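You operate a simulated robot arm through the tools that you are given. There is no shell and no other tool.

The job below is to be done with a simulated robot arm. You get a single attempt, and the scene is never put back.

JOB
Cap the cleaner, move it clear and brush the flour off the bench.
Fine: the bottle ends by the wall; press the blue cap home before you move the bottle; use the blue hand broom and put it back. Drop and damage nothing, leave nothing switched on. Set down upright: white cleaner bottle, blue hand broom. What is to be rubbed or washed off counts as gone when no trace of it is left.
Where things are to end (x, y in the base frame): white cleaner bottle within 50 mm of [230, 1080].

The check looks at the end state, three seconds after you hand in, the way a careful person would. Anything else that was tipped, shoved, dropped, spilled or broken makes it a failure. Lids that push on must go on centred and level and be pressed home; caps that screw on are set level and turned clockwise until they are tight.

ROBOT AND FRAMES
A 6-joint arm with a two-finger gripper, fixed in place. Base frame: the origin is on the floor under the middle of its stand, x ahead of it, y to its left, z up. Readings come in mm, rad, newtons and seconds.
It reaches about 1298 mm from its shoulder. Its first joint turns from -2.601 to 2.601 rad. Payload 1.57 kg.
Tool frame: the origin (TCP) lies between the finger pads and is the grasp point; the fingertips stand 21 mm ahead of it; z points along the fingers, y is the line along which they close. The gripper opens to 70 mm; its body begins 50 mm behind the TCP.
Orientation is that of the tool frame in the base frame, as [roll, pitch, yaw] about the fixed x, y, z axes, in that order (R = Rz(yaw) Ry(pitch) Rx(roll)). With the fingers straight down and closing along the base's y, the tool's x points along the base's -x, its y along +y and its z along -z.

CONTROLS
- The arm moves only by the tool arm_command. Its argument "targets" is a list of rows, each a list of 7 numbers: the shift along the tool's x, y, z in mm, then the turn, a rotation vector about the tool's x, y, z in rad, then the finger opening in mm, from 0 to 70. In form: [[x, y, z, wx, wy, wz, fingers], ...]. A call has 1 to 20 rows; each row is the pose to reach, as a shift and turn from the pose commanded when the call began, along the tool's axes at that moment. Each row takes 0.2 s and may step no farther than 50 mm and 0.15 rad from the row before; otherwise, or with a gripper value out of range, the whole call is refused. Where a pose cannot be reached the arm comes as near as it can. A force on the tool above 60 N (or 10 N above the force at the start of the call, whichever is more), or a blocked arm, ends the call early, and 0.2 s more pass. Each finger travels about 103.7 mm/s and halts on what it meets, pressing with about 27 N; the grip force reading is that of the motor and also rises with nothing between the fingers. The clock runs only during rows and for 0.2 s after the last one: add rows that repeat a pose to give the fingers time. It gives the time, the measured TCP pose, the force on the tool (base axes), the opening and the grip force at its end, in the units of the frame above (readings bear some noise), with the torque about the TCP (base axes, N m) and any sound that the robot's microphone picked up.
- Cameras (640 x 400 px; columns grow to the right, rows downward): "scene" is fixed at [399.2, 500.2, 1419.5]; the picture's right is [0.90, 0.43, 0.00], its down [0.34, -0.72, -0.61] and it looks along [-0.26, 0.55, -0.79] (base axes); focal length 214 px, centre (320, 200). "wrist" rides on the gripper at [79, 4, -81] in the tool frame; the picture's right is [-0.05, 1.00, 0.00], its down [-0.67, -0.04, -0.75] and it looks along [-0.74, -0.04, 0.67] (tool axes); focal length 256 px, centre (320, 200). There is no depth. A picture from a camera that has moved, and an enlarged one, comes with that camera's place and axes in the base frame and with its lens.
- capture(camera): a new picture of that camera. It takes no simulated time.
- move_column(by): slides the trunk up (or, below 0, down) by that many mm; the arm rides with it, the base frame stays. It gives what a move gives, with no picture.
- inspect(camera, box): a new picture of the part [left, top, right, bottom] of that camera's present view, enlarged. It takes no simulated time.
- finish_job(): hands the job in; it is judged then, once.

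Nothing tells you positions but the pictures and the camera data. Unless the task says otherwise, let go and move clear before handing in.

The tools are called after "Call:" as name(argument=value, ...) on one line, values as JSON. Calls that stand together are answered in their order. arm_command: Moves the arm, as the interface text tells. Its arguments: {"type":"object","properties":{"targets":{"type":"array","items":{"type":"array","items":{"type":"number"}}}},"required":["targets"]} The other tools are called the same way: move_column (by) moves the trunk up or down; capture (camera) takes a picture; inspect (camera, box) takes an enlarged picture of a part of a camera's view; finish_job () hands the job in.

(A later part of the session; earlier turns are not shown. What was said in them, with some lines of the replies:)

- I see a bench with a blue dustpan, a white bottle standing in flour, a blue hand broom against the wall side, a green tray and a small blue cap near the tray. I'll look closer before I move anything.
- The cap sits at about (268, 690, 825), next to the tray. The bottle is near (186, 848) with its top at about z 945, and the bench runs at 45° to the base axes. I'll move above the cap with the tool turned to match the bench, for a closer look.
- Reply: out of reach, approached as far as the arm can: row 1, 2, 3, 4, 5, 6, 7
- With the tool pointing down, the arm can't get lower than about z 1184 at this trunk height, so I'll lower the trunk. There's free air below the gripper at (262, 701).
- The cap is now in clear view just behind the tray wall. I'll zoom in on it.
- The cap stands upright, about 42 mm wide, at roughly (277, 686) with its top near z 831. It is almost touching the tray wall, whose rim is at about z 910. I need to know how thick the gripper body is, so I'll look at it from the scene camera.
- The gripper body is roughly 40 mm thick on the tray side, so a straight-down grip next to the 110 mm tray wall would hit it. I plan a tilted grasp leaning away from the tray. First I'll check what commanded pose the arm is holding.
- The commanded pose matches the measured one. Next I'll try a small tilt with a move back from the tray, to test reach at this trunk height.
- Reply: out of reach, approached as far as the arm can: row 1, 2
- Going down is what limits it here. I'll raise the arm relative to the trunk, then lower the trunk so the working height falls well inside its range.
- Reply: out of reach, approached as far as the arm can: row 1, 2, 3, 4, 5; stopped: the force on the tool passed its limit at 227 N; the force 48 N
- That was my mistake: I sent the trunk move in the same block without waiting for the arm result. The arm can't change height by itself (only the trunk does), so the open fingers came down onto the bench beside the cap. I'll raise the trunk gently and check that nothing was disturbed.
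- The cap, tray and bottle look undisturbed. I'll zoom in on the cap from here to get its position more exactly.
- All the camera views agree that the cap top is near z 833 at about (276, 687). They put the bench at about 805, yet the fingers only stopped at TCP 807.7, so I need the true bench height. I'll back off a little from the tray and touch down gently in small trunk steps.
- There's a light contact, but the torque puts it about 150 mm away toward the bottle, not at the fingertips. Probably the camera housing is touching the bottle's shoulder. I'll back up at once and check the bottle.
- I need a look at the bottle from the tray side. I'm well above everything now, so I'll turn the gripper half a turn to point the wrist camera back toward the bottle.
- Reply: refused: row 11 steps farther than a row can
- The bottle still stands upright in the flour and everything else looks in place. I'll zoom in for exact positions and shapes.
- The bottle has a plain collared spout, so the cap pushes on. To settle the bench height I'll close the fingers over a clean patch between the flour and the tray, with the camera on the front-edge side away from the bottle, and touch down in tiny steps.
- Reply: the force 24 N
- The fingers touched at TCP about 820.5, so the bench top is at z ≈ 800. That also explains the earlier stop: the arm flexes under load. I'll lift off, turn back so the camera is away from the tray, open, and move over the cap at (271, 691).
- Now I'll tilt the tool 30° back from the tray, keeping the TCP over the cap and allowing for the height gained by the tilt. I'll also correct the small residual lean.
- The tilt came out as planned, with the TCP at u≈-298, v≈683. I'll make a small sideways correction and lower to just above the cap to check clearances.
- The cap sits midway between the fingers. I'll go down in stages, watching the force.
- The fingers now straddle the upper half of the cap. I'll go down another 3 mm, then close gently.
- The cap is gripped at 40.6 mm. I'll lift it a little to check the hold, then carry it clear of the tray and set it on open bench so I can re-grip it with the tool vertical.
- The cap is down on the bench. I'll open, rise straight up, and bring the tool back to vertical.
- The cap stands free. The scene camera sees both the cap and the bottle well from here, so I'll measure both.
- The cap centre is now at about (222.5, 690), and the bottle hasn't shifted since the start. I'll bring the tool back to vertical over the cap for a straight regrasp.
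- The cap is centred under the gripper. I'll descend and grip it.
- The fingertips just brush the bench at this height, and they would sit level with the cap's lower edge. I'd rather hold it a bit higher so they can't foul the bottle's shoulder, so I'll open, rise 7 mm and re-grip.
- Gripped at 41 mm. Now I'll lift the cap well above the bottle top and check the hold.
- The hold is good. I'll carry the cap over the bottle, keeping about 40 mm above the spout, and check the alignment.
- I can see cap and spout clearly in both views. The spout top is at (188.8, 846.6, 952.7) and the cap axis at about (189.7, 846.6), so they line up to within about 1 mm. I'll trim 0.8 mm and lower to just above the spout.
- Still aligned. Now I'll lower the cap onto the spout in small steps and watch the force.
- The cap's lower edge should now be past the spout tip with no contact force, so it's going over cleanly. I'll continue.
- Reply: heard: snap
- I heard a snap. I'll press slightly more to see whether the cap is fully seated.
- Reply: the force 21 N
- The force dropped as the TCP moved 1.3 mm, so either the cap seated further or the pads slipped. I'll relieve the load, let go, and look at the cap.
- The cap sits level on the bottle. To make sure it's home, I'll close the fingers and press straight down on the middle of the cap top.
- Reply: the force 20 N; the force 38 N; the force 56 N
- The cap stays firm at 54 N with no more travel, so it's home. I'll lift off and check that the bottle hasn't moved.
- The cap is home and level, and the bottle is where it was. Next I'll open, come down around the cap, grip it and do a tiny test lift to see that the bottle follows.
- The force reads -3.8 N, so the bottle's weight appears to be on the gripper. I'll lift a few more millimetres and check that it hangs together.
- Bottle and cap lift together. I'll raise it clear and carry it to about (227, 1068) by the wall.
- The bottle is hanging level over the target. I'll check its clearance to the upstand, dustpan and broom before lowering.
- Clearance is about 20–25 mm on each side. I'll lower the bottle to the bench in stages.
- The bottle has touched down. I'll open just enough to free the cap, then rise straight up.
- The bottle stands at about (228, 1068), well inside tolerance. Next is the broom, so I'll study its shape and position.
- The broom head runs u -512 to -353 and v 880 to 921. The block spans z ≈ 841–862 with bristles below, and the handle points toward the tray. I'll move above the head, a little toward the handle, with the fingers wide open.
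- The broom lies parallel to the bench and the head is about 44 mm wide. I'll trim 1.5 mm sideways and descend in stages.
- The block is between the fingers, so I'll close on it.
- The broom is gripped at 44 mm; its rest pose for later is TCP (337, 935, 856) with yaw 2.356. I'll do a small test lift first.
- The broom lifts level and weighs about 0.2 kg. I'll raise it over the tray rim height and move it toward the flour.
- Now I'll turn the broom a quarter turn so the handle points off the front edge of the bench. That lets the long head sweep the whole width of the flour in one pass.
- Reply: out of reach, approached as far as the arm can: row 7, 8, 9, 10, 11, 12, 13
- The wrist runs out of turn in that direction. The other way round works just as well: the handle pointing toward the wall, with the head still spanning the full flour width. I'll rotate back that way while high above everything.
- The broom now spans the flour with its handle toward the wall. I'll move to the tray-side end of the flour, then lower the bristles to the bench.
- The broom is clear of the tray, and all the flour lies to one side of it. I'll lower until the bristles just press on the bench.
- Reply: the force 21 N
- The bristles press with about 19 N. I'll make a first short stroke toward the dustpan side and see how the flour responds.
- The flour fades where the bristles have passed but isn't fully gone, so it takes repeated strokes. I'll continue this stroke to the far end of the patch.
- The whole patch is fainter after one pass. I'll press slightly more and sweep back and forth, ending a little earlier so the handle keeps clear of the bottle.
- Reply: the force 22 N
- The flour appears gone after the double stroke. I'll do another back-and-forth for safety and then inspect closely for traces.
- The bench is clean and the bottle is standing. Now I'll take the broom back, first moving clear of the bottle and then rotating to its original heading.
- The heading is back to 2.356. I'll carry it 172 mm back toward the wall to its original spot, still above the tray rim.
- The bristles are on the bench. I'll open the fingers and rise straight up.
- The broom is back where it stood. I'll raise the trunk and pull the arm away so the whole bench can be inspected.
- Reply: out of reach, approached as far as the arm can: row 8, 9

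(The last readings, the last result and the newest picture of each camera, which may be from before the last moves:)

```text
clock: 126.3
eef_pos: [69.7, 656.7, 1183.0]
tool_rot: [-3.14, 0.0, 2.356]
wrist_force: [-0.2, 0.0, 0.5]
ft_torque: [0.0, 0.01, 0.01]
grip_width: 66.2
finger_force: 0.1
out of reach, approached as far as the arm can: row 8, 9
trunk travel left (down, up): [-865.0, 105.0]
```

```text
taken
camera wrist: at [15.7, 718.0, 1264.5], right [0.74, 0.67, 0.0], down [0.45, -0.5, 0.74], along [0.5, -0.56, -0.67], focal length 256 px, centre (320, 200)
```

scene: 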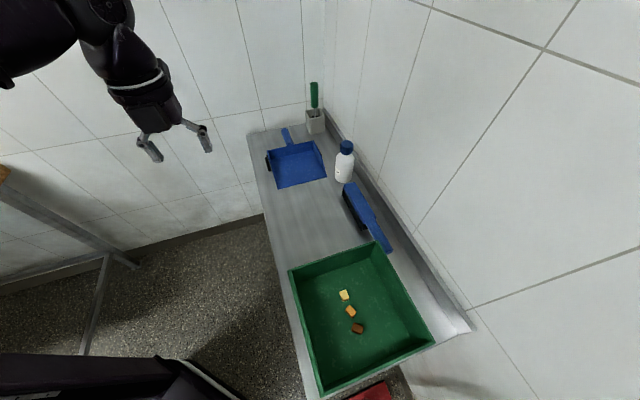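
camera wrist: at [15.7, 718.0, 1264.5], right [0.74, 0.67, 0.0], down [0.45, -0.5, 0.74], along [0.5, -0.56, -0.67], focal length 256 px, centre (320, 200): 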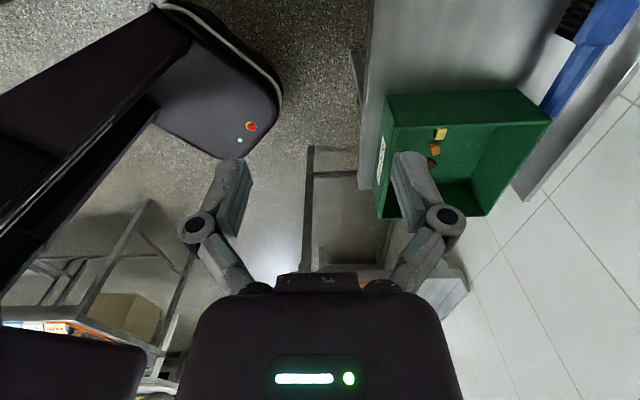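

The full bench is visible now. I'll inspect it for flour traces and check each item before handing in.

Call:
inspect(camera="scene", box=[262, 180, 358, 250])

Call:
inspect(camera="scene", box=[310, 120, 420, 260])

Call:
inspect(camera="scene", box=[240, 110, 350, 190])

Call:
inspect(camera="scene", box=[320, 130, 370, 195])

```text
5.71 times, centred on (310, 215) of scene
camera zoom: at [399.2, 500.2, 1419.5], right [0.9, 0.43, 0.0], down [0.34, -0.72, -0.61], along [-0.26, 0.55, -0.79], focal length 1226 px, centre (377, 114)
```

zoom: 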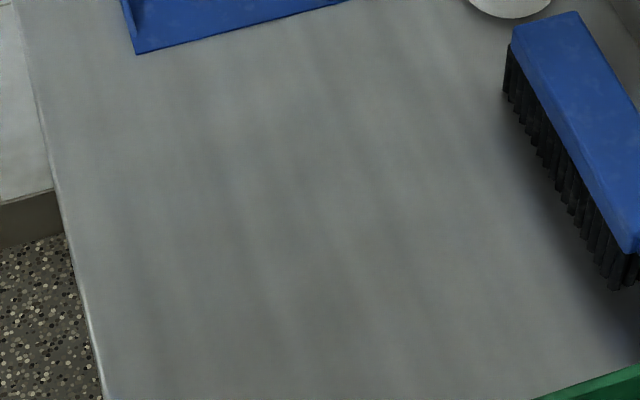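

```text
2.86 times, centred on (365, 190) of scene
camera zoom: at [399.2, 500.2, 1419.5], right [0.9, 0.43, 0.0], down [0.34, -0.72, -0.61], along [-0.26, 0.55, -0.79], focal length 613 px, centre (191, 229)
```

zoom: 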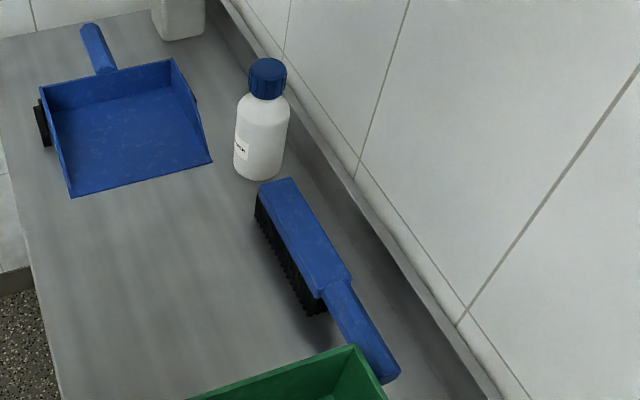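

```text
5.00 times, centred on (295, 150) of scene
camera zoom: at [399.2, 500.2, 1419.5], right [0.9, 0.43, 0.0], down [0.34, -0.72, -0.61], along [-0.26, 0.55, -0.79], focal length 1072 px, centre (445, 450)
```

zoom: 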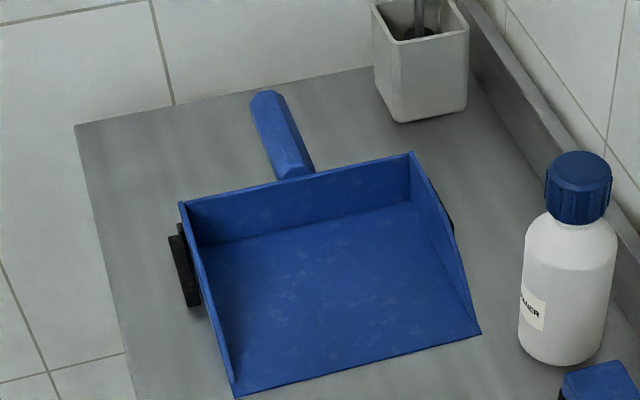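

```text
6.15 times, centred on (345, 162) of scene
camera zoom: at [399.2, 500.2, 1419.5], right [0.9, 0.43, 0.0], down [0.34, -0.72, -0.61], along [-0.26, 0.55, -0.79], focal length 1320 px, centre (166, 431)
```

zoom: 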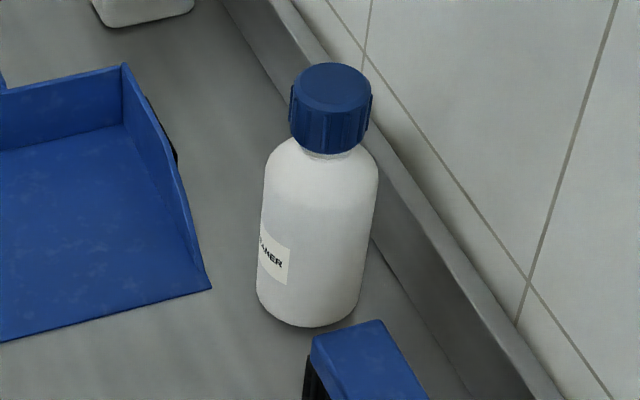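

The bench shows no trace of flour. The bottle stands upright with its cap pressed home at about (228, 1068), and the broom is back upright in its original place. The tray, dustpan and pot look undisturbed and the arm is clear, so I'm handing in.

Call:
finish_job()

```text
The job is handed in.
```

The job is done and handed in, though I had three unplanned touches along the way (below).

- **Cap:** the blue cap went on level and snapped home on the cleaner bottle. I pressed it again to 54 N and it didn't move further. All of this was before I moved the bottle.
- **Bottle:** it stands upright by the wall at about (228, 1068), roughly 12 mm from the target.
- **Flour:** none is visible on the bench in the enlarged camera views. It took several strokes with the blue hand broom.
- **Broom:** it is back upright where it started, within a millimetre or two.

**Unplanned touches:**
- **Bench, hard:** early on I lowered the trunk without waiting for the arm's result, and the open fingers hit the bench beside the cap at 227 N. I saw no damage.
- **Bench, light:** I touched the closed fingers down on purpose to measure the bench height, at about 23 N.
- **Bottle, light:** the gripper, probably its camera housing, brushed the bottle at under 5 N while I was measuring. The bottle did not shift.

The tray, dustpan and pot looked undisturbed at the end, and the arm is clear of everything.
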